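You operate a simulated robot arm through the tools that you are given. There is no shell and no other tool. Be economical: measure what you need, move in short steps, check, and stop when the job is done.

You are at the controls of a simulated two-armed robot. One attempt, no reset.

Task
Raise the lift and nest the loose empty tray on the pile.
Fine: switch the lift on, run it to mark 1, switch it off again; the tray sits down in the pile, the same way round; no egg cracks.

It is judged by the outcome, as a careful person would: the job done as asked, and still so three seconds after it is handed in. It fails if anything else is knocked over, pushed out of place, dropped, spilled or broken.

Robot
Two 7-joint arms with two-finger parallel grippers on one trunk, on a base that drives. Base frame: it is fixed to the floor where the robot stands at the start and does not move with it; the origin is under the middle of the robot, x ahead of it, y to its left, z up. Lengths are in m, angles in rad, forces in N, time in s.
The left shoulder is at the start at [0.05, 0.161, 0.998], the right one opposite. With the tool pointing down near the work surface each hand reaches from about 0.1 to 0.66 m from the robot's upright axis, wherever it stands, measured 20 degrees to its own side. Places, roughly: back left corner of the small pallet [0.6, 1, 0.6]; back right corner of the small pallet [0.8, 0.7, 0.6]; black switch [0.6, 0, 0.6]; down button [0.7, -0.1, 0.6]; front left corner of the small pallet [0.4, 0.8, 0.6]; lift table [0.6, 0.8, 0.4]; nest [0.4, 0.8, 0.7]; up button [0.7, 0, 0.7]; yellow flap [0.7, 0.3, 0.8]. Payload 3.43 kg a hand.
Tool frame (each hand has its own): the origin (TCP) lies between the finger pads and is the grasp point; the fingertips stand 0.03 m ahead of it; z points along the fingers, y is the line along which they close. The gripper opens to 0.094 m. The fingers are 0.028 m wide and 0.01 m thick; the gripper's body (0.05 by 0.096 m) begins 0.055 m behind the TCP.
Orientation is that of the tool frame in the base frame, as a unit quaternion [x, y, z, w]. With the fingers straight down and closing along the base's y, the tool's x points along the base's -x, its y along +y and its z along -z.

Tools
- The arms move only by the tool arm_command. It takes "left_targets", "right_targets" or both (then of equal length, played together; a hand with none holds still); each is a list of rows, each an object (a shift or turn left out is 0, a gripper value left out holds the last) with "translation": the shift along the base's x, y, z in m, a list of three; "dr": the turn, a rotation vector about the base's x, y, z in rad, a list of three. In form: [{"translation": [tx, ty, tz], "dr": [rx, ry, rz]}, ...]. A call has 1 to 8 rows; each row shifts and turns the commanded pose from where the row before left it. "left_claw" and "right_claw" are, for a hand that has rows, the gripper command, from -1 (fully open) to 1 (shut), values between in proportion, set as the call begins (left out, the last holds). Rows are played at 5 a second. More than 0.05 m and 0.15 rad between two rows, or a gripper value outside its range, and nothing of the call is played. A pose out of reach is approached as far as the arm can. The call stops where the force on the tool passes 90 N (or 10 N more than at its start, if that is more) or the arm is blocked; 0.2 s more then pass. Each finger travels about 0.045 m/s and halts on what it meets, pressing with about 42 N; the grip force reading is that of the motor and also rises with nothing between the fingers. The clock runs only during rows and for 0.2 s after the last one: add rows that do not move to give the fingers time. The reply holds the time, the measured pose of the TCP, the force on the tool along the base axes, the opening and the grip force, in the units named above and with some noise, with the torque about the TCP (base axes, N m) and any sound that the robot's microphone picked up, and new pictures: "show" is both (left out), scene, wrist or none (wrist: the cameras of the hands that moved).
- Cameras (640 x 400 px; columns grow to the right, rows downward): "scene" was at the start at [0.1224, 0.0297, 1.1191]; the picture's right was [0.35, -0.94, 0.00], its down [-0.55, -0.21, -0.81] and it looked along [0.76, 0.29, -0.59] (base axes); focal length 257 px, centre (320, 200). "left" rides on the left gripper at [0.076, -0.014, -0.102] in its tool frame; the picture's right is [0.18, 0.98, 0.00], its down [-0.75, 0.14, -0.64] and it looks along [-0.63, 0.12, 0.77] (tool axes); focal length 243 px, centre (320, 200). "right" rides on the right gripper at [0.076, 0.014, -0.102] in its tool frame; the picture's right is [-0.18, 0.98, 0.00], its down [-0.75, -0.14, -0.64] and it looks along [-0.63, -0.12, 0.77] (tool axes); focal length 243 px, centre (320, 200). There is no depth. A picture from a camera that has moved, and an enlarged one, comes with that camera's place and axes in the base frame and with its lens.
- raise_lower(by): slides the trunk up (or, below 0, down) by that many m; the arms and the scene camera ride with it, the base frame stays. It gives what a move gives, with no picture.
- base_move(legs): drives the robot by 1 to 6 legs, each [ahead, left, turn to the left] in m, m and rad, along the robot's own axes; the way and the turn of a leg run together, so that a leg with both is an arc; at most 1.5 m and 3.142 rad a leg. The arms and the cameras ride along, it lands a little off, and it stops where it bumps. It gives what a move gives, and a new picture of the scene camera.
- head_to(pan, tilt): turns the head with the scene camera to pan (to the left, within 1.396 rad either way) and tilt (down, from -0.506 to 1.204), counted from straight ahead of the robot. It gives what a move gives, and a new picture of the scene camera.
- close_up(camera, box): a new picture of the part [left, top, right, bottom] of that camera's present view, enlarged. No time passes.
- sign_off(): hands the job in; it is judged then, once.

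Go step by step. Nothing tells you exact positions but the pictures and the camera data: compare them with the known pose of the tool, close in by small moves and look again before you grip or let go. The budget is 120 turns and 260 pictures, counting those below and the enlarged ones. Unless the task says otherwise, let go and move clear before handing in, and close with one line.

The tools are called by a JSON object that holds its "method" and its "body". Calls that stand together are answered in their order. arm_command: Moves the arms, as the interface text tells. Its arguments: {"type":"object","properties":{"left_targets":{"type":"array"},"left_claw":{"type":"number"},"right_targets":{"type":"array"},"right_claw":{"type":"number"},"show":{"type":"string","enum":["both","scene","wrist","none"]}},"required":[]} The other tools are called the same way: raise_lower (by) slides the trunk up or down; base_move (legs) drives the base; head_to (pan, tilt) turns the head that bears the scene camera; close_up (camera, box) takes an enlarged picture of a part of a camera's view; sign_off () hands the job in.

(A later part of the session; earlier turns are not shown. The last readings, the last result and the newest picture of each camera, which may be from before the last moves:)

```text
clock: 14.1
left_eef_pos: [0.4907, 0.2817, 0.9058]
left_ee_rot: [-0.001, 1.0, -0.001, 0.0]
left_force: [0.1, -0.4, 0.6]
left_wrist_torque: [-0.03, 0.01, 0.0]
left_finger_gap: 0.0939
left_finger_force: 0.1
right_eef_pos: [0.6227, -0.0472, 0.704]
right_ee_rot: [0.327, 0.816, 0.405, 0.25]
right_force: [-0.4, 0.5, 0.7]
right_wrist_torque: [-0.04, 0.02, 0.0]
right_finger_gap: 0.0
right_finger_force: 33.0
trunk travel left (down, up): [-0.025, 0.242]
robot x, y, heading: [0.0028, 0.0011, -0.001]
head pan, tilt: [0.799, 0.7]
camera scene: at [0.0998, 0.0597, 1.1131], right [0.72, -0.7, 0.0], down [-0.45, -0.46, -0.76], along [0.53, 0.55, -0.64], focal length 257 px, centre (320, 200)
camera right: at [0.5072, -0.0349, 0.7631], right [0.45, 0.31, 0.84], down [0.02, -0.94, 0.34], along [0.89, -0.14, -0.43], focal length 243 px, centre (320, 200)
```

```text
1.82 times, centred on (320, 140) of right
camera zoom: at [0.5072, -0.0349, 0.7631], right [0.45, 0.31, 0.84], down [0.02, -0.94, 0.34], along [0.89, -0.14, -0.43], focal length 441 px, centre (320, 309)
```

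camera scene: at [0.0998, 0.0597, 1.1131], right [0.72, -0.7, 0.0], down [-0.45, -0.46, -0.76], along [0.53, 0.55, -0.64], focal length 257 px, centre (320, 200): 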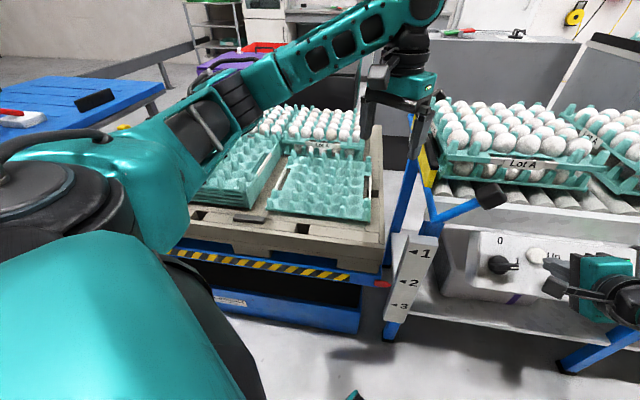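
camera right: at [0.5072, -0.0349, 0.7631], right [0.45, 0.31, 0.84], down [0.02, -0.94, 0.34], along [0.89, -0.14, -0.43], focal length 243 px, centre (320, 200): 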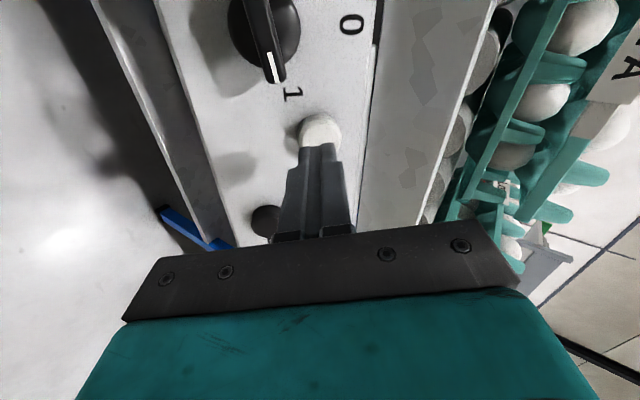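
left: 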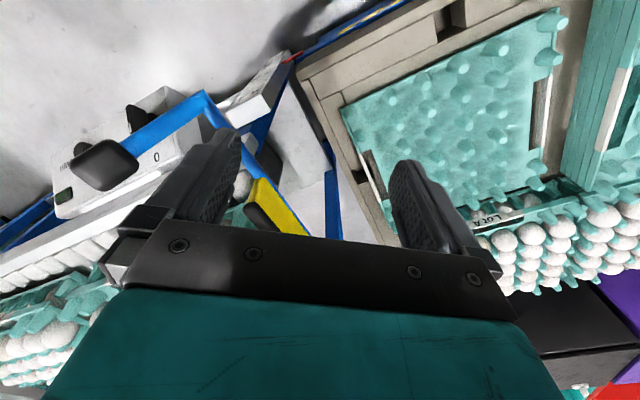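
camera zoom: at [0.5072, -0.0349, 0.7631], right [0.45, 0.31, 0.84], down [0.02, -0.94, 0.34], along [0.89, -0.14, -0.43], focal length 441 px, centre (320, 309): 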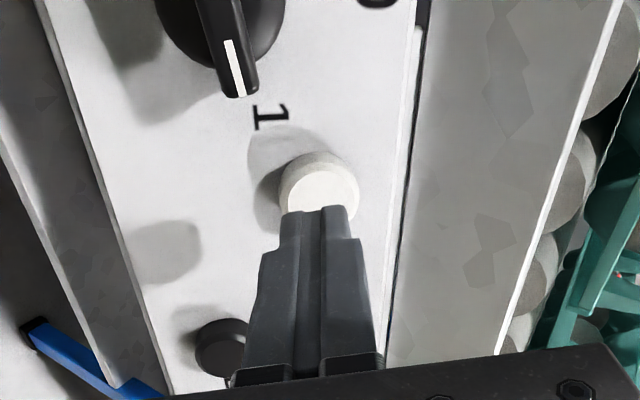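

Aligned with the button. I'll press in small steps and watch the pointer.

{"method": "arm_command", "body": {"right_targets": [{"translation": [0.0182, 0.0135, -0.0147]}, {"translation": [0.0027, 0.002, -0.0022]}], "show": "scene"}}

{"method": "close_up", "body": {"camera": "scene", "box": [360, 220, 480, 320]}}

```text
clock: 14.7
left_eef_pos: [0.4918, 0.2828, 0.9066]
left_ee_rot: [0.0, 1.0, -0.001, 0.001]
left_force: [-0.8, 0.9, -0.6]
left_wrist_torque: [0.0, -0.02, 0.01]
left_finger_gap: 0.0939
left_finger_force: 0.1
right_eef_pos: [0.6434, -0.0306, 0.6875]
right_ee_rot: [0.327, 0.816, 0.405, 0.25]
right_force: [0.6, 0.1, 0.0]
right_wrist_torque: [0.0, -0.01, -0.01]
right_finger_gap: 0.0
right_finger_force: 33.0
trunk travel left (down, up): [-0.025, 0.242]
robot x, y, heading: [0.0003, 0.0035, 0.005]
head pan, tilt: [0.799, 0.7]
camera scene: at [0.0999, 0.0598, 1.1131], right [0.72, -0.7, 0.0], down [-0.45, -0.46, -0.76], along [0.53, 0.55, -0.64], focal length 257 px, centre (320, 200)
```

scene: 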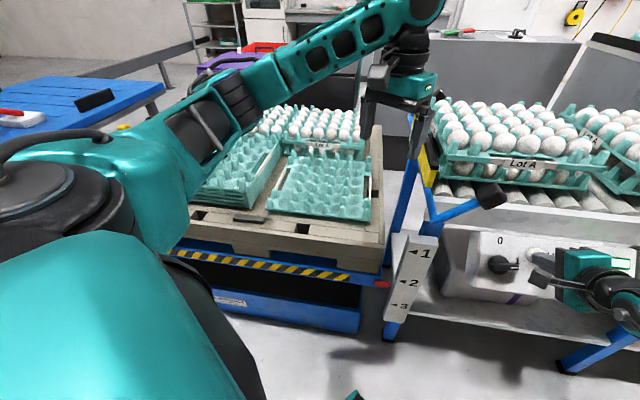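

```text
4.00 times, centred on (420, 270) of scene
camera zoom: at [0.0999, 0.0598, 1.1131], right [0.72, -0.7, 0.0], down [-0.45, -0.46, -0.76], along [0.53, 0.55, -0.64], focal length 1029 px, centre (-80, -80)
```

zoom: 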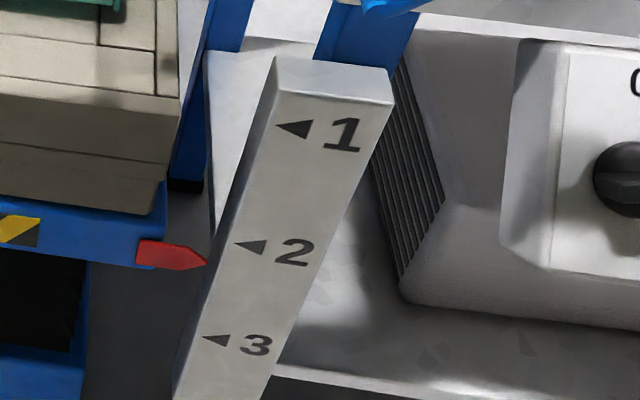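

{"method": "arm_command", "body": {"right_targets": [{"translation": [0.0027, 0.002, -0.0022]}, {"translation": [0.002, 0.0015, -0.0016]}], "show": "none"}}

{"method": "close_up", "body": {"camera": "scene", "box": [360, 220, 480, 320]}}

```text
clock: 15.3
left_eef_pos: [0.4927, 0.282, 0.9066]
left_ee_rot: [0.001, 1.0, -0.001, 0.0]
left_force: [0.4, -0.4, -1.2]
left_wrist_torque: [-0.02, 0.0, 0.02]
left_finger_gap: 0.0939
left_finger_force: 0.1
right_eef_pos: [0.6495, -0.0268, 0.6832]
right_ee_rot: [0.327, 0.816, 0.406, 0.25]
right_force: [-2.8, -1.1, 0.2]
right_wrist_torque: [-0.06, 0.06, -0.01]
right_finger_gap: 0.0001
right_finger_force: 33.2
trunk travel left (down, up): [-0.025, 0.242]
robot x, y, heading: [-0.0008, 0.0003, -0.001]
head pan, tilt: [0.799, 0.7]
```

```text
4.00 times, centred on (420, 270) of scene
camera zoom: at [0.0996, 0.0596, 1.1131], right [0.72, -0.7, 0.0], down [-0.45, -0.46, -0.77], along [0.53, 0.55, -0.64], focal length 1029 px, centre (-80, -80)
```

zoom: 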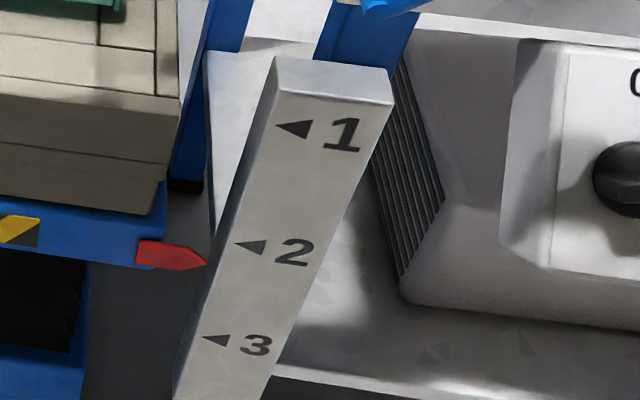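

Light contact on the button now. I'll press 3 mm more and hold briefly.

{"method": "arm_command", "body": {"right_targets": [{"translation": [0.002, 0.0015, -0.0016]}, {}], "show": "none"}}

{"method": "close_up", "body": {"camera": "scene", "box": [360, 220, 480, 320]}}

```text
clock: 15.9
left_eef_pos: [0.4909, 0.283, 0.9059]
left_ee_rot: [0.0, 1.0, 0.0, 0.0]
left_force: [-0.1, 0.1, -0.6]
left_wrist_torque: [-0.03, -0.01, -0.02]
left_finger_gap: 0.094
left_finger_force: 0.1
right_eef_pos: [0.651, -0.0269, 0.6821]
right_ee_rot: [0.328, 0.816, 0.405, 0.25]
right_force: [-3.9, -2.8, 1.4]
right_wrist_torque: [-0.07, 0.06, 0.01]
right_finger_gap: 0.0
right_finger_force: 32.9
trunk travel left (down, up): [-0.025, 0.242]
robot x, y, heading: [0.001, 0.0029, -0.003]
head pan, tilt: [0.799, 0.7]
heard: click
```

```text
4.00 times, centred on (420, 270) of scene
camera zoom: at [0.0996, 0.0596, 1.1131], right [0.72, -0.7, 0.0], down [-0.45, -0.46, -0.77], along [0.53, 0.55, -0.64], focal length 1029 px, centre (-80, -80)
```

zoom: 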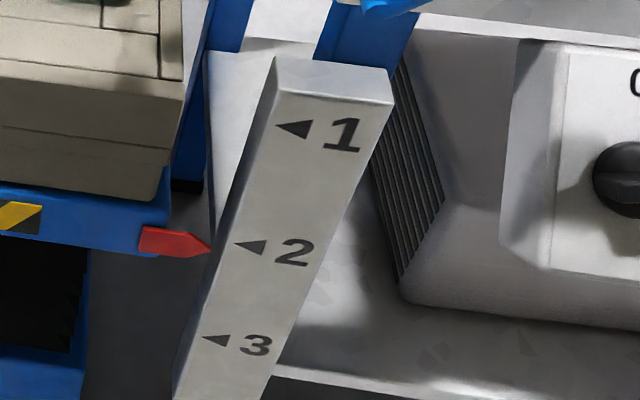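

The click started the lift and the pointer is moving up. I'll hold for another second and measure its speed.

{"method": "arm_command", "body": {"right_targets": [{}, {}, {}, {}], "show": "none"}}

{"method": "close_up", "body": {"camera": "scene", "box": [360, 220, 480, 320]}}

```text
clock: 16.9
left_eef_pos: [0.4912, 0.2834, 0.9073]
left_ee_rot: [0.001, 1.0, -0.001, 0.0]
left_force: [0.9, -0.2, -0.4]
left_wrist_torque: [0.0, 0.02, -0.04]
left_finger_gap: 0.0939
left_finger_force: 0.0
right_eef_pos: [0.6516, -0.0257, 0.6835]
right_ee_rot: [0.327, 0.816, 0.406, 0.25]
right_force: [-2.9, -2.1, 1.8]
right_wrist_torque: [-0.04, 0.0, 0.0]
right_finger_gap: 0.0001
right_finger_force: 32.6
trunk travel left (down, up): [-0.025, 0.242]
robot x, y, heading: [0.003, 0.0018, 0.001]
head pan, tilt: [0.799, 0.7]
```

```text
4.00 times, centred on (420, 270) of scene
camera zoom: at [0.0995, 0.0596, 1.1131], right [0.72, -0.7, 0.0], down [-0.45, -0.46, -0.77], along [0.53, 0.55, -0.64], focal length 1029 px, centre (-80, -80)
```

zoom: 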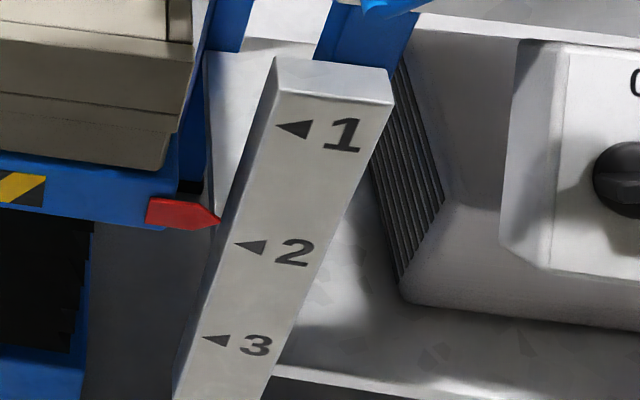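

The pointer moves at about 30 px/s and needs roughly 95 px more. I'll hold for 1.8 s.

{"method": "arm_command", "body": {"right_targets": [{}, {}, {}, {}, {}, {}, {}, {}], "show": "none"}}

{"method": "close_up", "body": {"camera": "scene", "box": [360, 220, 480, 320]}}

{"method": "close_up", "body": {"camera": "left", "box": [200, 20, 360, 140]}}

```text
clock: 18.7
left_eef_pos: [0.4911, 0.2817, 0.9061]
left_ee_rot: [-0.001, 1.0, -0.001, -0.001]
left_force: [0.0, 0.4, 0.2]
left_wrist_torque: [-0.01, -0.01, -0.03]
left_finger_gap: 0.0939
left_finger_force: 0.0
right_eef_pos: [0.6513, -0.0253, 0.6827]
right_ee_rot: [0.328, 0.816, 0.406, 0.249]
right_force: [-1.1, -0.9, 2.6]
right_wrist_torque: [0.0, 0.05, 0.02]
right_finger_gap: 0.0
right_finger_force: 32.9
trunk travel left (down, up): [-0.025, 0.242]
robot x, y, heading: [0.0025, -0.0002, 0.001]
head pan, tilt: [0.799, 0.7]
```

```text
4.00 times, centred on (420, 270) of scene
camera zoom: at [0.0995, 0.0596, 1.1131], right [0.72, -0.7, 0.0], down [-0.45, -0.46, -0.77], along [0.53, 0.55, -0.64], focal length 1029 px, centre (-80, -80)
```

zoom: 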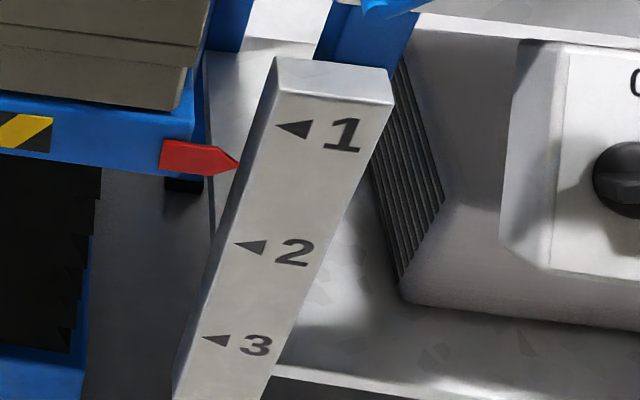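

```text
3.33 times, centred on (280, 80) of left
camera zoom: at [0.4155, 0.2691, 1.0084], right [-0.18, 0.98, 0.0], down [0.75, 0.14, 0.64], along [0.63, 0.12, -0.77], focal length 809 px, centre (453, 600)
```

zoom: 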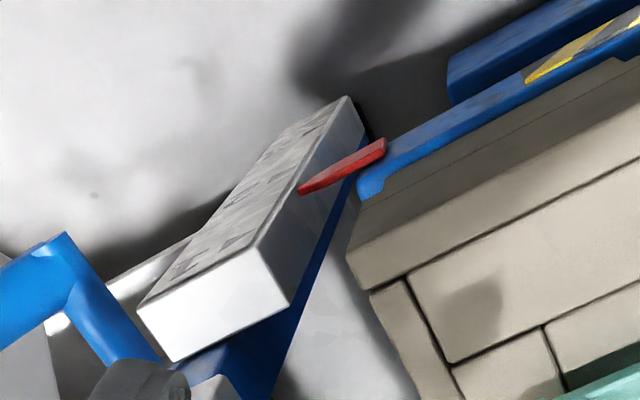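

The pointer tip is coplanar with the board's front face and its target row in this zoom is about 123 (now 165), at about 31 px/s. I'll hold for 1.0 s, then check.

{"method": "arm_command", "body": {"right_targets": [{}, {}, {}, {}], "show": "none"}}

{"method": "close_up", "body": {"camera": "scene", "box": [380, 230, 460, 280]}}

```text
clock: 19.7
left_eef_pos: [0.492, 0.2827, 0.9054]
left_ee_rot: [0.0, 1.0, -0.002, 0.0]
left_force: [-0.1, 0.4, -0.8]
left_wrist_torque: [0.02, -0.01, 0.0]
left_finger_gap: 0.094
left_finger_force: 0.0
right_eef_pos: [0.6499, -0.0267, 0.682]
right_ee_rot: [0.326, 0.816, 0.406, 0.251]
right_force: [-2.1, -1.3, 2.7]
right_wrist_torque: [0.04, 0.07, 0.04]
right_finger_gap: 0.0
right_finger_force: 33.3
trunk travel left (down, up): [-0.025, 0.242]
robot x, y, heading: [0.0024, 0.0014, 0.001]
head pan, tilt: [0.799, 0.7]
```

```text
8.00 times, centred on (420, 255) of scene
camera zoom: at [0.0995, 0.0596, 1.1131], right [0.72, -0.7, 0.0], down [-0.45, -0.46, -0.77], along [0.53, 0.55, -0.64], focal length 2058 px, centre (-480, -240)
```

zoom: 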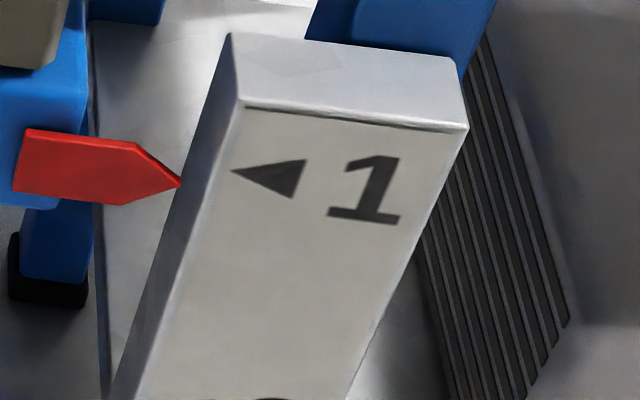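

About 9 px (0.3 s) to go. I'll hold for one row and then retreat from the button.

{"method": "arm_command", "body": {"right_targets": [{}, {"translation": [-0.0101, -0.0075, 0.0082]}, {"translation": [-0.0168, -0.0125, 0.0137]}, {"translation": [-0.0168, -0.0125, 0.0137]}], "show": "none"}}

{"method": "close_up", "body": {"camera": "scene", "box": [380, 230, 460, 280]}}

```text
clock: 20.7
left_eef_pos: [0.4924, 0.2821, 0.9062]
left_ee_rot: [0.0, 1.0, -0.001, 0.0]
left_force: [-0.9, -0.1, 0.0]
left_wrist_torque: [-0.01, 0.0, -0.03]
left_finger_gap: 0.0941
left_finger_force: 0.1
right_eef_pos: [0.6074, -0.0593, 0.7184]
right_ee_rot: [0.327, 0.816, 0.406, 0.25]
right_force: [-0.1, -0.5, 0.9]
right_wrist_torque: [0.0, -0.04, -0.03]
right_finger_gap: 0.0
right_finger_force: 32.9
trunk travel left (down, up): [-0.025, 0.242]
robot x, y, heading: [0.0021, -0.0007, -0.0]
head pan, tilt: [0.799, 0.7]
```

```text
8.00 times, centred on (420, 255) of scene
camera zoom: at [0.0998, 0.0597, 1.1131], right [0.72, -0.7, 0.0], down [-0.45, -0.46, -0.77], along [0.53, 0.55, -0.64], focal length 2058 px, centre (-480, -240)
```

zoom: 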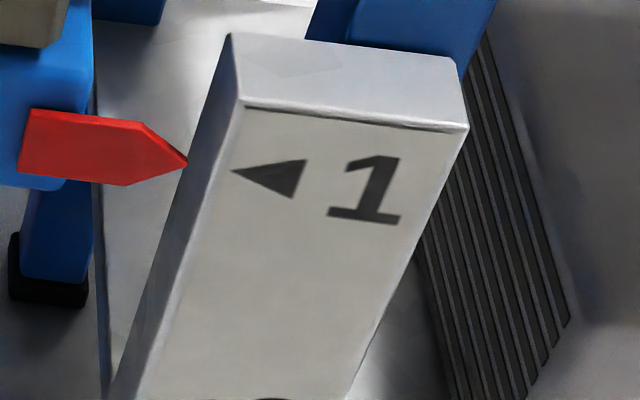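

The pointer is level with mark 1. Now back to the knob to switch it off, using the same grasp pose as when I let go.

{"method": "arm_command", "body": {"right_targets": [{"translation": [-0.04, 0.0115, -0.001]}, {"translation": [-0.04, 0.0115, -0.001]}, {}, {"translation": [0.0168, 0.0125, -0.0137]}, {"translation": [0.0168, 0.0125, -0.0137]}, {}], "right_claw": -0.1, "show": "both"}}

{"method": "close_up", "body": {"camera": "right", "box": [200, 60, 440, 260]}}

{"method": "close_up", "body": {"camera": "scene", "box": [380, 230, 460, 280]}}

```text
clock: 22.1
left_eef_pos: [0.4916, 0.2814, 0.9078]
left_ee_rot: [-0.001, 1.0, -0.001, 0.001]
left_force: [-0.2, -0.3, 0.4]
left_wrist_torque: [-0.01, 0.03, -0.01]
left_finger_gap: 0.094
left_finger_force: 0.0
right_eef_pos: [0.5614, -0.0096, 0.6887]
right_ee_rot: [0.327, 0.816, 0.406, 0.25]
right_force: [0.5, -0.1, -0.2]
right_wrist_torque: [0.02, -0.01, 0.0]
right_finger_gap: 0.0516
right_finger_force: 0.0
trunk travel left (down, up): [-0.025, 0.242]
robot x, y, heading: [0.0044, 0.0038, 0.0]
head pan, tilt: [0.799, 0.7]
camera scene: at [0.0998, 0.0597, 1.1131], right [0.72, -0.7, 0.0], down [-0.45, -0.46, -0.76], along [0.53, 0.55, -0.64], focal length 257 px, centre (320, 200)
camera right: at [0.4462, 0.001, 0.7469], right [0.45, 0.31, 0.84], down [0.02, -0.94, 0.34], along [0.89, -0.14, -0.43], focal length 243 px, centre (320, 200)
```

scene: 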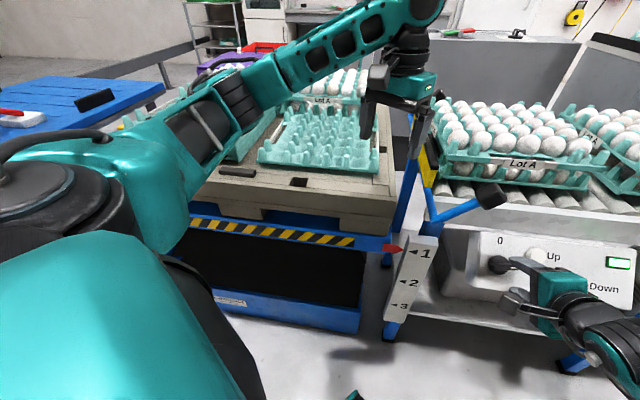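
right: 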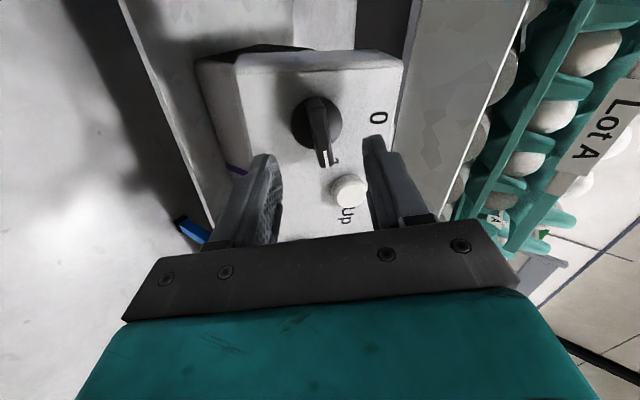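

```text
2.00 times, centred on (320, 160) of right
camera zoom: at [0.4462, 0.001, 0.7469], right [0.45, 0.31, 0.84], down [0.02, -0.94, 0.34], along [0.89, -0.14, -0.43], focal length 485 px, centre (320, 280)
```

zoom: 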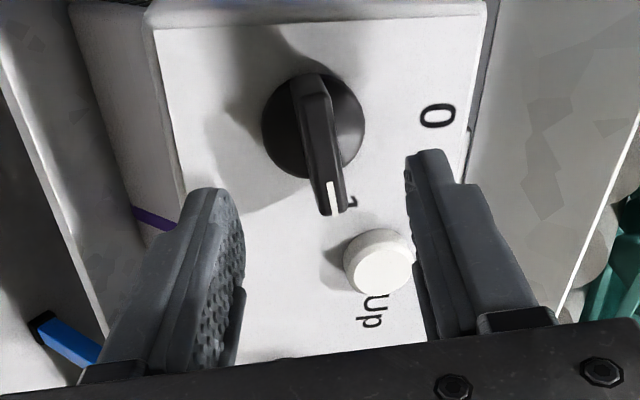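

```text
8.00 times, centred on (420, 255) of scene
camera zoom: at [0.0998, 0.0597, 1.1131], right [0.72, -0.7, 0.0], down [-0.45, -0.46, -0.76], along [0.53, 0.55, -0.64], focal length 2058 px, centre (-480, -240)
```

zoom: 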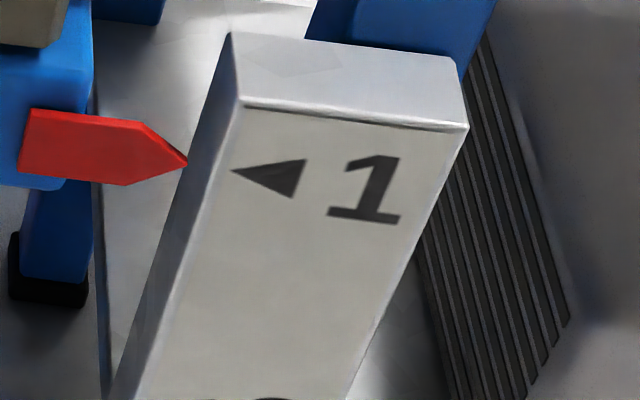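

The lift is steady at mark 1. I'll advance onto the blade and close.

{"method": "arm_command", "body": {"right_targets": [{"translation": [0.0133, 0.0093, -0.0108]}, {"translation": [0.0133, 0.0093, -0.0108]}, {}], "show": "none"}}

{"method": "arm_command", "body": {"right_targets": [{}, {}, {}, {}], "right_claw": 1, "show": "wrist"}}

```text
clock: 22.9
left_eef_pos: [0.4922, 0.282, 0.9065]
left_ee_rot: [0.001, 1.0, -0.001, 0.0]
left_force: [0.0, 0.1, 0.4]
left_wrist_torque: [-0.01, -0.01, 0.01]
left_finger_gap: 0.0941
left_finger_force: 0.0
right_eef_pos: [0.589, 0.0068, 0.6669]
right_ee_rot: [0.328, 0.816, 0.406, 0.25]
right_force: [0.1, -0.4, -0.9]
right_wrist_torque: [0.0, -0.03, 0.0]
right_finger_gap: 0.0518
right_finger_force: 0.0
trunk travel left (down, up): [-0.025, 0.242]
robot x, y, heading: [-0.0009, 0.0011, -0.002]
head pan, tilt: [0.799, 0.7]
```

```text
clock: 23.9
left_eef_pos: [0.4915, 0.2824, 0.9059]
left_ee_rot: [0.0, 1.0, -0.001, 0.0]
left_force: [0.1, -0.2, -0.9]
left_wrist_torque: [0.0, 0.01, 0.02]
left_finger_gap: 0.0941
left_finger_force: 0.1
right_eef_pos: [0.5893, 0.0095, 0.6679]
right_ee_rot: [0.327, 0.816, 0.407, 0.25]
right_force: [4.9, 4.3, 6.5]
right_wrist_torque: [-0.05, 0.31, 0.08]
right_finger_gap: 0.0135
right_finger_force: 44.7
trunk travel left (down, up): [-0.025, 0.242]
robot x, y, heading: [-0.0012, -0.0026, -0.002]
head pan, tilt: [0.799, 0.7]
camera right: at [0.4728, 0.0195, 0.7263], right [0.44, 0.31, 0.84], down [0.02, -0.94, 0.34], along [0.9, -0.13, -0.42], focal length 243 px, centre (320, 200)
```

right: 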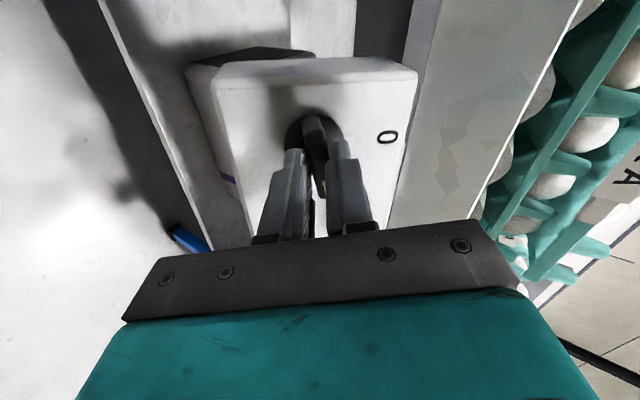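

Gripped again. I'll turn it back counter-clockwise by about 1.45 rad.

{"method": "arm_command", "body": {"right_targets": [{"dr": [-0.0942, -0.0699, 0.0764]}, {"dr": [-0.0942, -0.0699, 0.0764]}, {"dr": [-0.0942, -0.0699, 0.0764]}, {"dr": [-0.0942, -0.0699, 0.0764]}, {"dr": [-0.0942, -0.0699, 0.0764]}, {"dr": [-0.0942, -0.0699, 0.0764]}, {"dr": [-0.0942, -0.0699, 0.0764]}, {"dr": [-0.0942, -0.0699, 0.0764]}], "show": "none"}}

{"method": "arm_command", "body": {"right_targets": [{"dr": [-0.0942, -0.0699, 0.0764]}, {"dr": [-0.0942, -0.0699, 0.0764]}, {}], "show": "wrist"}}

{"method": "close_up", "body": {"camera": "scene", "box": [470, 220, 630, 320]}}

```text
clock: 25.7
left_eef_pos: [0.4908, 0.2826, 0.9068]
left_ee_rot: [-0.001, 1.0, 0.0, 0.001]
left_force: [-0.4, -0.2, 0.4]
left_wrist_torque: [0.02, -0.03, 0.0]
left_finger_gap: 0.094
left_finger_force: 0.0
right_eef_pos: [0.5875, 0.0071, 0.6671]
right_ee_rot: [-0.158, 0.865, 0.21, 0.429]
right_force: [-7.1, -6.7, 15.8]
right_wrist_torque: [-0.78, 0.79, -0.15]
right_finger_gap: 0.0122
right_finger_force: 44.8
trunk travel left (down, up): [-0.025, 0.242]
robot x, y, heading: [0.0041, -0.0017, -0.002]
head pan, tilt: [0.799, 0.7]
```

```text
clock: 26.5
left_eef_pos: [0.4902, 0.2833, 0.9073]
left_ee_rot: [0.0, 1.0, 0.0, 0.001]
left_force: [0.3, -0.7, -0.3]
left_wrist_torque: [-0.01, -0.01, 0.03]
left_finger_gap: 0.0941
left_finger_force: 0.0
right_eef_pos: [0.5879, 0.0073, 0.6672]
right_ee_rot: [-0.275, 0.835, 0.148, 0.454]
right_force: [-3.3, -6.4, 11.9]
right_wrist_torque: [-0.09, 0.32, -0.63]
right_finger_gap: 0.0119
right_finger_force: 45.4
trunk travel left (down, up): [-0.025, 0.242]
robot x, y, heading: [0.0009, 0.0023, -0.006]
head pan, tilt: [0.799, 0.7]
camera right: at [0.4759, -0.0572, 0.661], right [-0.5, 0.85, 0.15], down [-0.02, -0.19, 0.98], along [0.86, 0.49, 0.11], focal length 243 px, centre (320, 200)
```

right: 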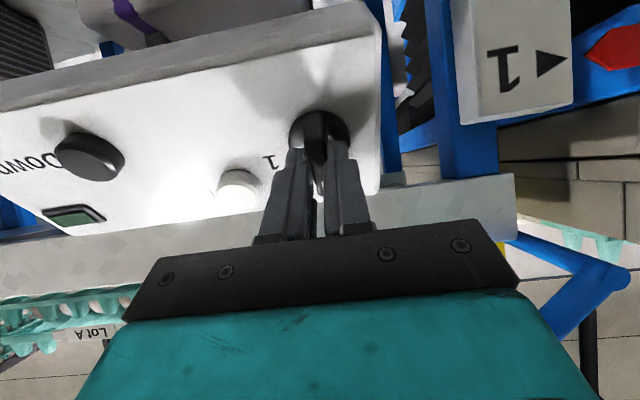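

```text
4.00 times, centred on (550, 270) of scene
camera zoom: at [0.0987, 0.0594, 1.1132], right [0.72, -0.7, 0.0], down [-0.45, -0.46, -0.77], along [0.53, 0.55, -0.64], focal length 1029 px, centre (-600, -80)
```

zoom: 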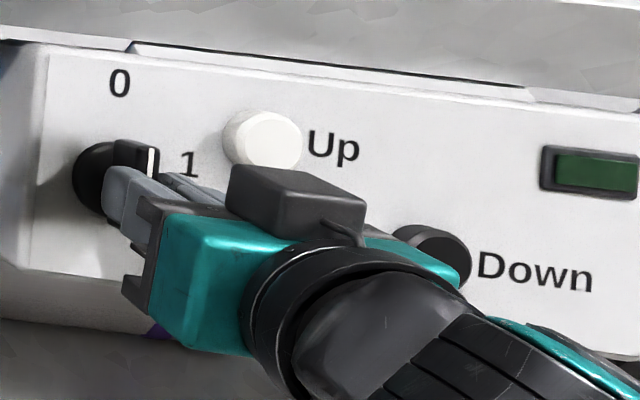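

The lamp is dark, the switch is back at 0, and this nearly level wrist view confirms pointer and mark 1 agree. I'll release, back off, and bring the right hand back to its starting attitude.

{"method": "arm_command", "body": {"right_targets": [{}, {}, {"translation": [-0.0168, -0.0125, 0.0137]}, {"translation": [-0.0202, -0.015, 0.0164]}, {"translation": [-0.0202, -0.015, 0.0164]}, {"translation": [-0.0202, -0.015, 0.0164]}, {"translation": [-0.0202, -0.015, 0.0164]}, {"translation": [-0.0, -0.0, 0.04]}], "right_claw": -0.1, "show": "none"}}

{"method": "arm_command", "body": {"right_targets": [{"dr": [-0.0845, 0.114, 0], "translation": [0, 0, 0.02]}, {"dr": [-0.0845, 0.114, 0], "translation": [0, 0, 0.02]}, {"dr": [-0.0845, 0.114, 0], "translation": [0, 0, 0.02]}, {"dr": [-0.0845, 0.114, 0], "translation": [0, 0, 0.02]}, {"dr": [-0.0845, 0.114, 0]}, {"dr": [-0.0845, 0.114, 0]}, {"dr": [-0.0845, 0.114, 0]}], "show": "scene"}}

{"method": "close_up", "body": {"camera": "scene", "box": [380, 220, 640, 340]}}

```text
clock: 28.3
left_eef_pos: [0.4921, 0.2825, 0.9072]
left_ee_rot: [0.0, 1.0, 0.0, 0.0]
left_force: [-0.7, 0.1, 0.2]
left_wrist_torque: [0.02, 0.0, 0.0]
left_finger_gap: 0.0942
left_finger_force: 0.1
right_eef_pos: [0.4897, -0.0645, 0.7878]
right_ee_rot: [-0.276, 0.835, 0.15, 0.452]
right_force: [0.2, 0.1, -0.7]
right_wrist_torque: [0.0, 0.01, 0.01]
right_finger_gap: 0.0519
right_finger_force: 0.0
trunk travel left (down, up): [-0.025, 0.242]
robot x, y, heading: [-0.0016, 0.004, -0.003]
head pan, tilt: [0.799, 0.7]
```

```text
clock: 29.9
left_eef_pos: [0.4906, 0.2821, 0.907]
left_ee_rot: [0.0, 1.0, 0.0, 0.0]
left_force: [-0.3, -0.4, 0.4]
left_wrist_torque: [0.03, -0.02, 0.03]
left_finger_gap: 0.0937
left_finger_force: 0.2
right_eef_pos: [0.4904, -0.0642, 0.867]
right_ee_rot: [-0.313, 0.95, -0.001, -0.001]
right_force: [0.8, -0.5, 0.7]
right_wrist_torque: [0.0, -0.05, -0.05]
right_finger_gap: 0.0517
right_finger_force: 0.1
trunk travel left (down, up): [-0.025, 0.242]
robot x, y, heading: [-0.0028, 0.0031, 0.005]
head pan, tilt: [0.799, 0.7]
camera scene: at [0.0998, 0.0598, 1.113], right [0.72, -0.7, 0.0], down [-0.45, -0.46, -0.76], along [0.53, 0.55, -0.64], focal length 257 px, centre (320, 200)
```

scene: 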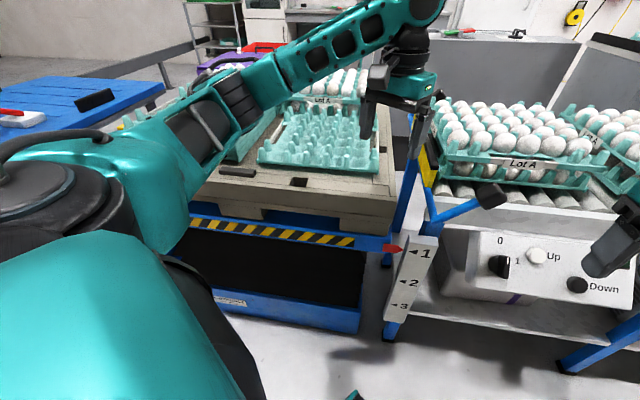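

```text
2.46 times, centred on (510, 280) of scene
camera zoom: at [0.0998, 0.0598, 1.113], right [0.72, -0.7, 0.0], down [-0.45, -0.46, -0.76], along [0.53, 0.55, -0.64], focal length 633 px, centre (-148, 3)
```

zoom: 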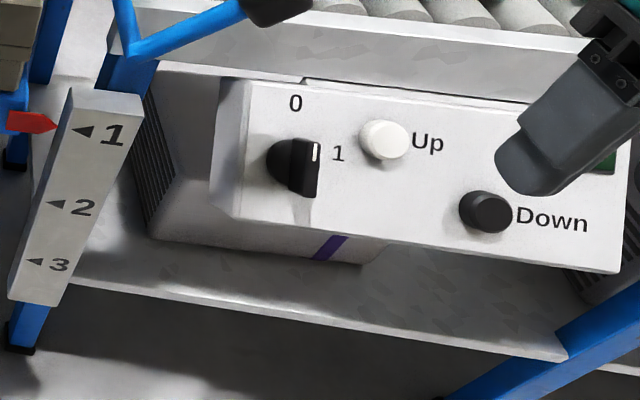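

The lift job is done: pointer at mark 1, switch at 0, lamp dark. Now the tray: I'll raise the trunk for clearance, then turn to face the pallet squarely (about 0.64 rad left).

{"method": "raise_lower", "body": {"by": 0.15}}

{"method": "base_move", "body": {"legs": [[0, 0, 0.638]]}}

{"method": "head_to", "body": {"pan": 0.2, "tilt": 0.7}}

```text
clock: 31.6
left_eef_pos: [0.492, 0.2831, 1.057]
left_ee_rot: [0.0, 1.0, -0.002, 0.001]
left_force: [0.0, 0.1, 0.0]
left_wrist_torque: [-0.02, 0.0, -0.03]
left_finger_gap: 0.0944
left_finger_force: 0.0
right_eef_pos: [0.4918, -0.0648, 1.0159]
right_ee_rot: [-0.313, 0.95, 0.0, 0.0]
right_force: [0.0, 1.1, 0.1]
right_wrist_torque: [-0.02, -0.02, 0.0]
right_finger_gap: 0.052
right_finger_force: 0.0
trunk travel left (down, up): [-0.175, 0.092]
robot x, y, heading: [-0.0004, 0.0014, 0.001]
head pan, tilt: [0.799, 0.7]
```

```text
clock: 33.8
left_eef_pos: [0.226, 0.5191, 1.056]
left_ee_rot: [-0.312, 0.95, -0.001, 0.001]
left_force: [-0.1, 0.2, 0.1]
left_wrist_torque: [0.02, -0.01, 0.0]
left_finger_gap: 0.094
left_finger_force: 0.1
right_eef_pos: [0.4331, 0.2403, 1.0166]
right_ee_rot: [-0.595, 0.804, 0.001, 0.0]
right_force: [0.2, 0.8, 0.4]
right_wrist_torque: [-0.01, 0.02, 0.02]
right_finger_gap: 0.0516
right_finger_force: 0.1
trunk travel left (down, up): [-0.175, 0.092]
robot x, y, heading: [-0.0002, 0.0032, 0.635]
head pan, tilt: [0.799, 0.7]
camera scene: at [0.0441, 0.1068, 1.2631], right [0.99, -0.14, 0.0], down [-0.09, -0.64, -0.76], along [0.1, 0.76, -0.64], focal length 257 px, centre (320, 200)
```

scene: 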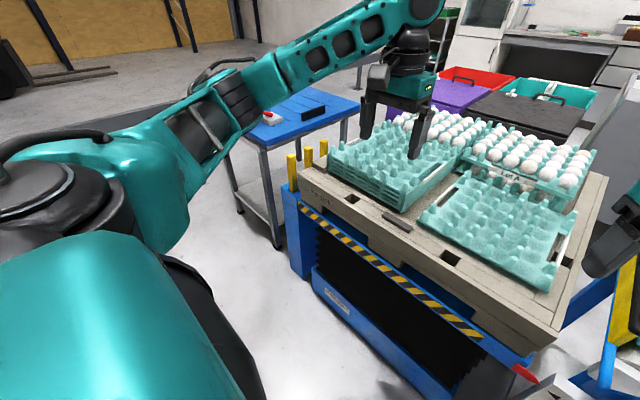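

```text
clock: 34.8
left_eef_pos: [0.2286, 0.519, 1.0579]
left_ee_rot: [-0.312, 0.95, -0.001, 0.0]
left_force: [-0.7, -0.3, 0.3]
left_wrist_torque: [-0.02, 0.0, 0.0]
left_finger_gap: 0.094
left_finger_force: 0.0
right_eef_pos: [0.4333, 0.2402, 1.0161]
right_ee_rot: [-0.595, 0.804, 0.0, 0.0]
right_force: [-1.4, -0.1, 0.4]
right_wrist_torque: [0.0, -0.01, 0.02]
right_finger_gap: 0.0515
right_finger_force: 0.0
trunk travel left (down, up): [-0.175, 0.092]
robot x, y, heading: [0.0009, -0.0002, 0.639]
head pan, tilt: [0.201, 0.7]
camera scene: at [0.0896, 0.0857, 1.2631], right [0.74, -0.67, 0.0], down [-0.43, -0.48, -0.76], along [0.51, 0.57, -0.64], focal length 257 px, centre (320, 200)
```

scene: 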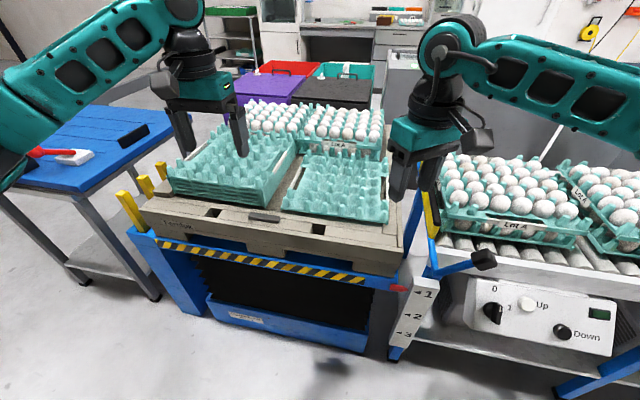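

A good view of both trays now. I'll zoom in on their features: slots, walls, and any asymmetry.

{"method": "close_up", "body": {"camera": "scene", "box": [140, 90, 420, 270]}}

{"method": "close_up", "body": {"camera": "left", "box": [0, 0, 640, 400]}}

{"method": "close_up", "body": {"camera": "right", "box": [0, 0, 640, 400]}}

```text
2.22 times, centred on (280, 180) of scene
camera zoom: at [0.0896, 0.0857, 1.2631], right [0.74, -0.67, 0.0], down [-0.43, -0.48, -0.76], along [0.51, 0.57, -0.64], focal length 572 px, centre (409, 244)
```

zoom: 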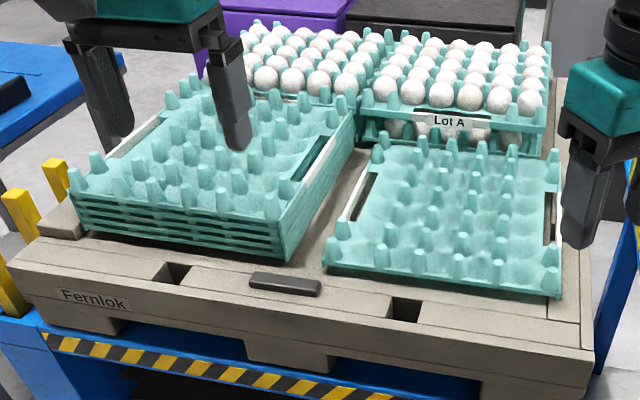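

```text
1.00 times, centred on (320, 200) of left (not enlarged: the box is as wide or as high as the picture)
camera zoom: at [0.1752, 0.4634, 1.1582], right [-0.73, 0.68, 0.0], down [0.52, 0.56, 0.64], along [0.44, 0.47, -0.77], focal length 243 px, centre (320, 200)
```

zoom: 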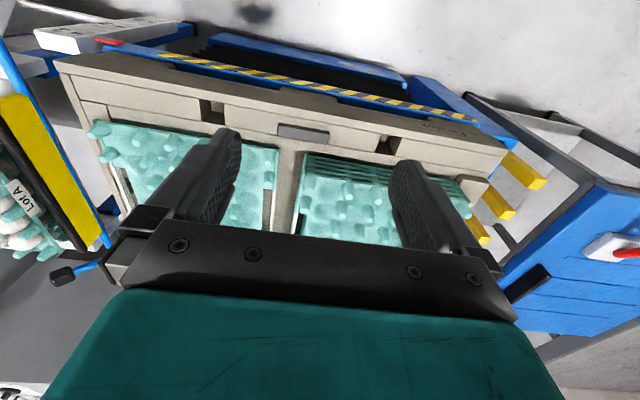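

```text
1.00 times, centred on (320, 200) of right (not enlarged: the box is as wide or as high as the picture)
camera zoom: at [0.3957, 0.171, 1.1203], right [-0.89, 0.46, 0.0], down [0.36, 0.68, 0.64], along [0.3, 0.57, -0.77], focal length 243 px, centre (320, 200)
```

zoom: 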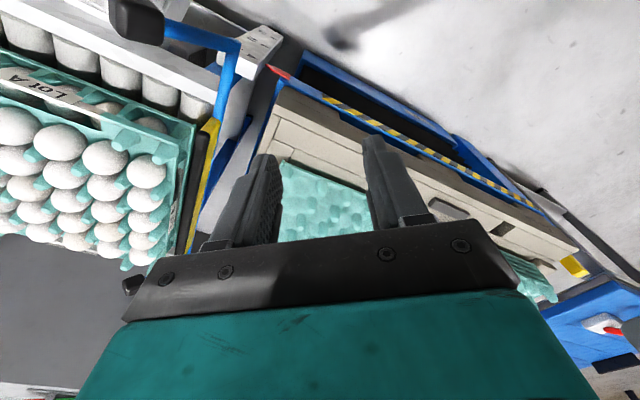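

The loose tray has the same post layout as the pile and needs only a sideways shift of about 0.35 m. I'll drive nearer, square to the pallet, with the hands held high.

{"method": "base_move", "body": {"legs": [[0.18, 0.1, 0]]}}

{"method": "close_up", "body": {"camera": "left", "box": [0, 0, 640, 400]}}

{"method": "close_up", "body": {"camera": "right", "box": [0, 0, 640, 400]}}

```text
clock: 36.4
left_eef_pos: [0.3148, 0.7073, 1.0559]
left_ee_rot: [-0.312, 0.95, -0.001, 0.0]
left_force: [0.5, 0.1, -0.2]
left_wrist_torque: [-0.02, 0.02, -0.03]
left_finger_gap: 0.094
left_finger_force: 0.1
right_eef_pos: [0.5194, 0.4266, 1.0156]
right_ee_rot: [-0.594, 0.805, 0.0, -0.001]
right_force: [-1.6, -0.1, 0.2]
right_wrist_torque: [0.02, -0.02, -0.03]
right_finger_gap: 0.0515
right_finger_force: 0.1
trunk travel left (down, up): [-0.175, 0.092]
robot x, y, heading: [0.0864, 0.1857, 0.635]
head pan, tilt: [0.201, 0.7]
camera scene: at [0.1765, 0.2732, 1.263], right [0.74, -0.67, 0.0], down [-0.43, -0.48, -0.76], along [0.51, 0.57, -0.64], focal length 257 px, centre (320, 200)
```

scene: 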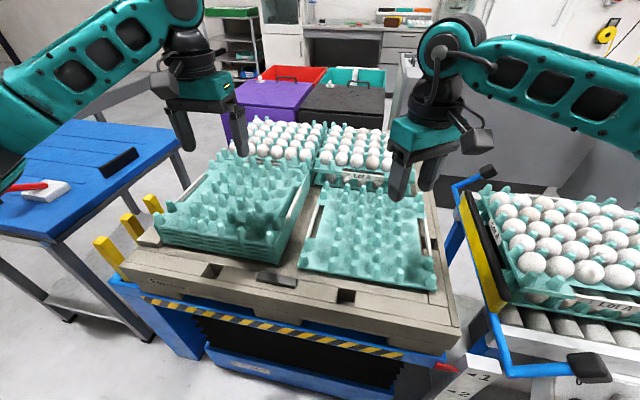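

```text
1.00 times, centred on (320, 200) of left (not enlarged: the box is as wide or as high as the picture)
camera zoom: at [0.2622, 0.6509, 1.158], right [-0.73, 0.68, 0.0], down [0.52, 0.56, 0.64], along [0.44, 0.47, -0.77], focal length 243 px, centre (320, 200)
```

zoom: 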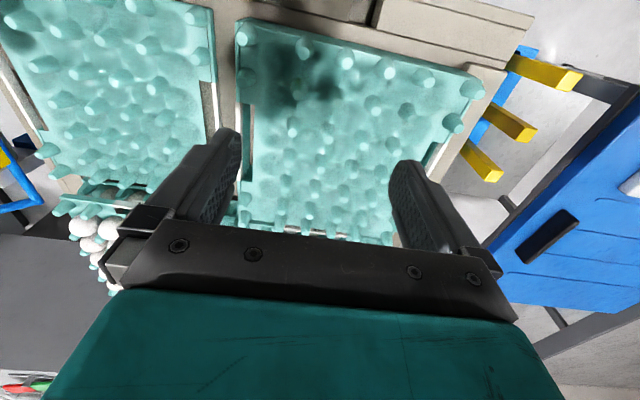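

```text
1.00 times, centred on (320, 200) of right (not enlarged: the box is as wide or as high as the picture)
camera zoom: at [0.4825, 0.3583, 1.1201], right [-0.89, 0.46, 0.0], down [0.36, 0.68, 0.64], along [0.3, 0.57, -0.77], focal length 243 px, centre (320, 200)
```

zoom: 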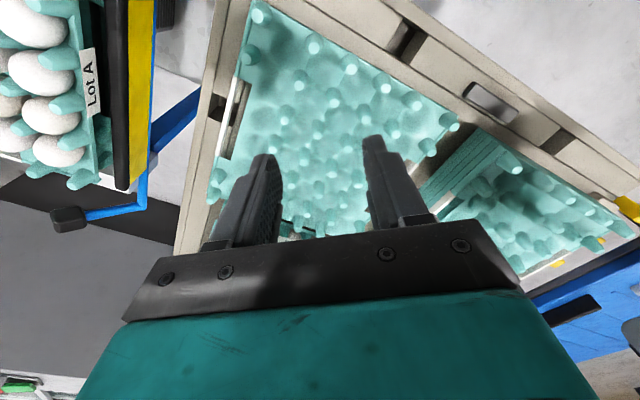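

I'll take enlarged views of both trays to measure the corners.

{"method": "close_up", "body": {"camera": "scene", "box": [130, 130, 450, 310]}}

{"method": "close_up", "body": {"camera": "left", "box": [0, 0, 500, 250]}}

{"method": "close_up", "body": {"camera": "right", "box": [180, 0, 640, 280]}}

```text
2.00 times, centred on (290, 220) of scene
camera zoom: at [0.1765, 0.2732, 1.263], right [0.74, -0.67, 0.0], down [-0.43, -0.48, -0.76], along [0.51, 0.57, -0.64], focal length 514 px, centre (380, 160)
```

zoom: 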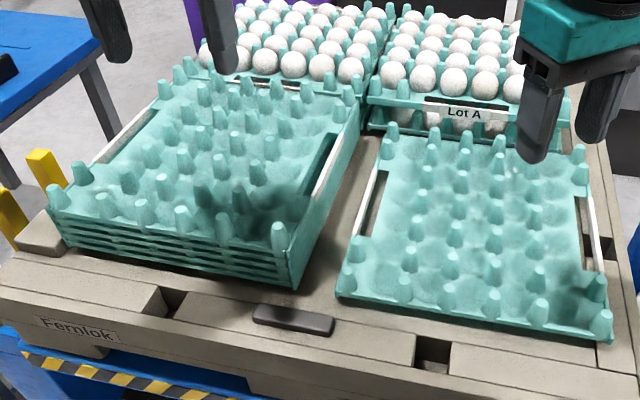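

```text
1.28 times, centred on (250, 125) of left
camera zoom: at [0.2622, 0.6509, 1.158], right [-0.73, 0.68, 0.0], down [0.52, 0.56, 0.64], along [0.44, 0.47, -0.77], focal length 311 px, centre (410, 296)
```

zoom: 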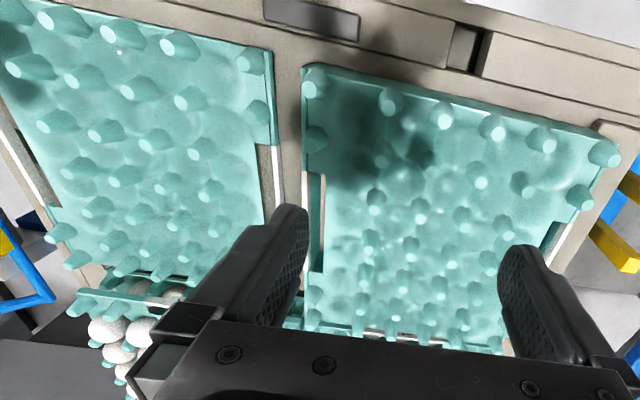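

```text
1.39 times, centred on (410, 140) of right
camera zoom: at [0.4825, 0.3583, 1.1201], right [-0.89, 0.46, 0.0], down [0.36, 0.68, 0.64], along [0.3, 0.57, -0.77], focal length 338 px, centre (195, 284)
```

zoom: 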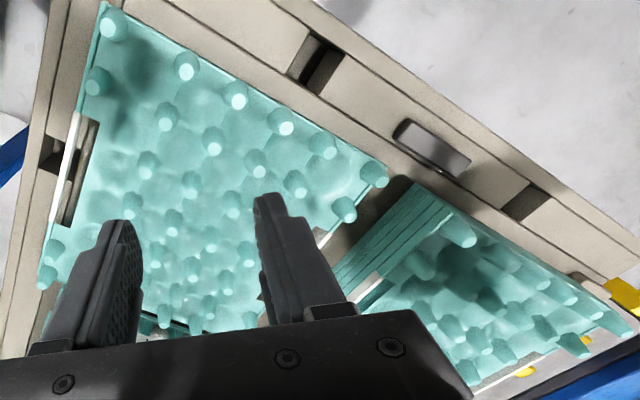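

Tray size is about 0.30 x 0.31 m, heading about 0.65 rad. The rim is at z≈0.76 with thin handle strips mid-side, and the pile's rim is at z≈0.83. I need to be ~0.1 m closer, so I'll check the floor clearance first.

{"method": "head_to", "body": {"pan": 0.0, "tilt": 1.2}}

```text
clock: 37.3
left_eef_pos: [0.3145, 0.706, 1.0564]
left_ee_rot: [-0.312, 0.95, 0.0, 0.0]
left_force: [0.1, -0.6, 0.3]
left_wrist_torque: [0.02, 0.03, 0.05]
left_finger_gap: 0.0937
left_finger_force: 0.1
right_eef_pos: [0.5192, 0.4271, 1.0169]
right_ee_rot: [-0.594, 0.805, 0.0, 0.0]
right_force: [-0.2, 1.2, -0.1]
right_wrist_torque: [0.0, -0.01, -0.04]
right_finger_gap: 0.0516
right_finger_force: 0.2
trunk travel left (down, up): [-0.175, 0.092]
robot x, y, heading: [0.0855, 0.1879, 0.634]
head pan, tilt: [0.0, 1.201]
camera scene: at [0.1644, 0.2429, 1.2271], right [0.59, -0.8, 0.0], down [-0.75, -0.55, -0.36], along [0.29, 0.22, -0.93], focal length 257 px, centre (320, 200)
```

scene: 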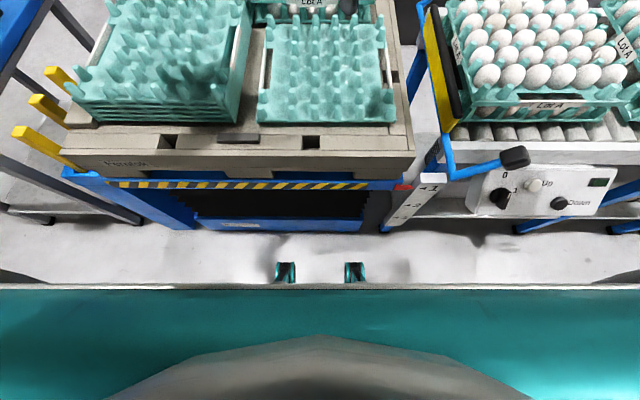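

The base front appears to be about 0.25 m ahead of the axis and the lift front about 0.39 m. I'll move 0.10 m ahead and 0.15 m left, centring between tray and pile so both spots are within arm's reach.

{"method": "base_move", "body": {"legs": [[0.1, 0.154, 0.016]]}}

{"method": "head_to", "body": {"pan": 0.0, "tilt": 0.9}}

```text
clock: 39.3
left_eef_pos: [0.2849, 0.8868, 1.0561]
left_ee_rot: [-0.318, 0.948, 0.0, 0.0]
left_force: [-1.7, -0.2, 0.8]
left_wrist_torque: [-0.01, -0.02, 0.03]
left_finger_gap: 0.0944
left_finger_force: 0.0
right_eef_pos: [0.4944, 0.6098, 1.0157]
right_ee_rot: [-0.6, 0.8, 0.0, 0.0]
right_force: [-0.3, 0.1, 0.5]
right_wrist_torque: [-0.03, -0.04, -0.03]
right_finger_gap: 0.0518
right_finger_force: 0.0
trunk travel left (down, up): [-0.175, 0.092]
robot x, y, heading: [0.0652, 0.3628, 0.642]
head pan, tilt: [0.0, 1.201]
camera scene: at [0.1418, 0.4212, 1.2271], right [0.6, -0.8, 0.0], down [-0.74, -0.56, -0.36], along [0.29, 0.22, -0.93], focal length 257 px, centre (320, 200)
```

scene: 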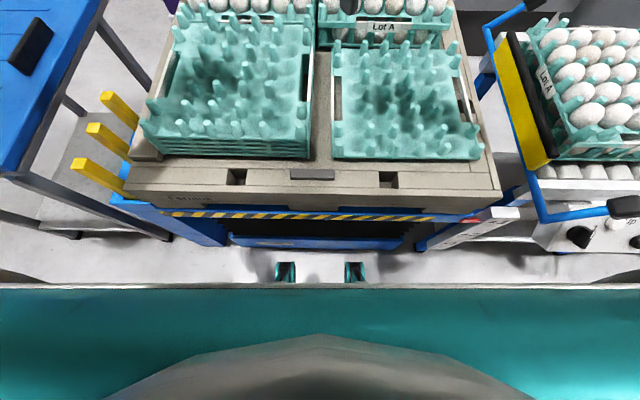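

```text
clock: 40.1
left_eef_pos: [0.2852, 0.8863, 1.0563]
left_ee_rot: [-0.318, 0.948, -0.001, 0.0]
left_force: [-0.4, 0.4, -1.2]
left_wrist_torque: [-0.04, 0.02, 0.04]
left_finger_gap: 0.094
left_finger_force: 0.1
right_eef_pos: [0.4948, 0.6092, 1.0168]
right_ee_rot: [-0.6, 0.8, 0.0, 0.0]
right_force: [0.4, 0.2, 0.0]
right_wrist_torque: [0.01, 0.0, 0.01]
right_finger_gap: 0.0517
right_finger_force: 0.0
trunk travel left (down, up): [-0.175, 0.092]
robot x, y, heading: [0.064, 0.3667, 0.655]
head pan, tilt: [0.0, 0.901]
camera scene: at [0.1575, 0.4325, 1.2469], right [0.6, -0.8, 0.0], down [-0.63, -0.47, -0.62], along [0.49, 0.37, -0.78], focal length 257 px, centre (320, 200)
```

scene: 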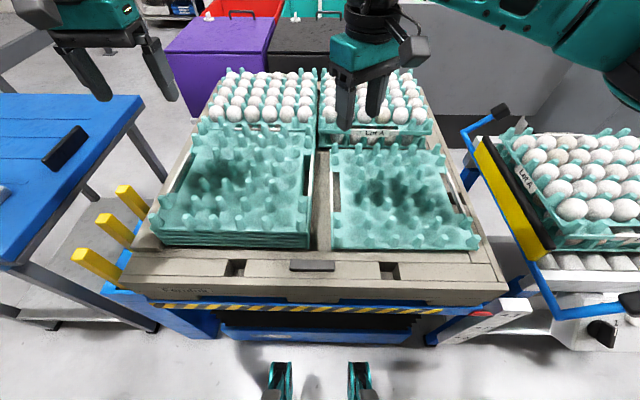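

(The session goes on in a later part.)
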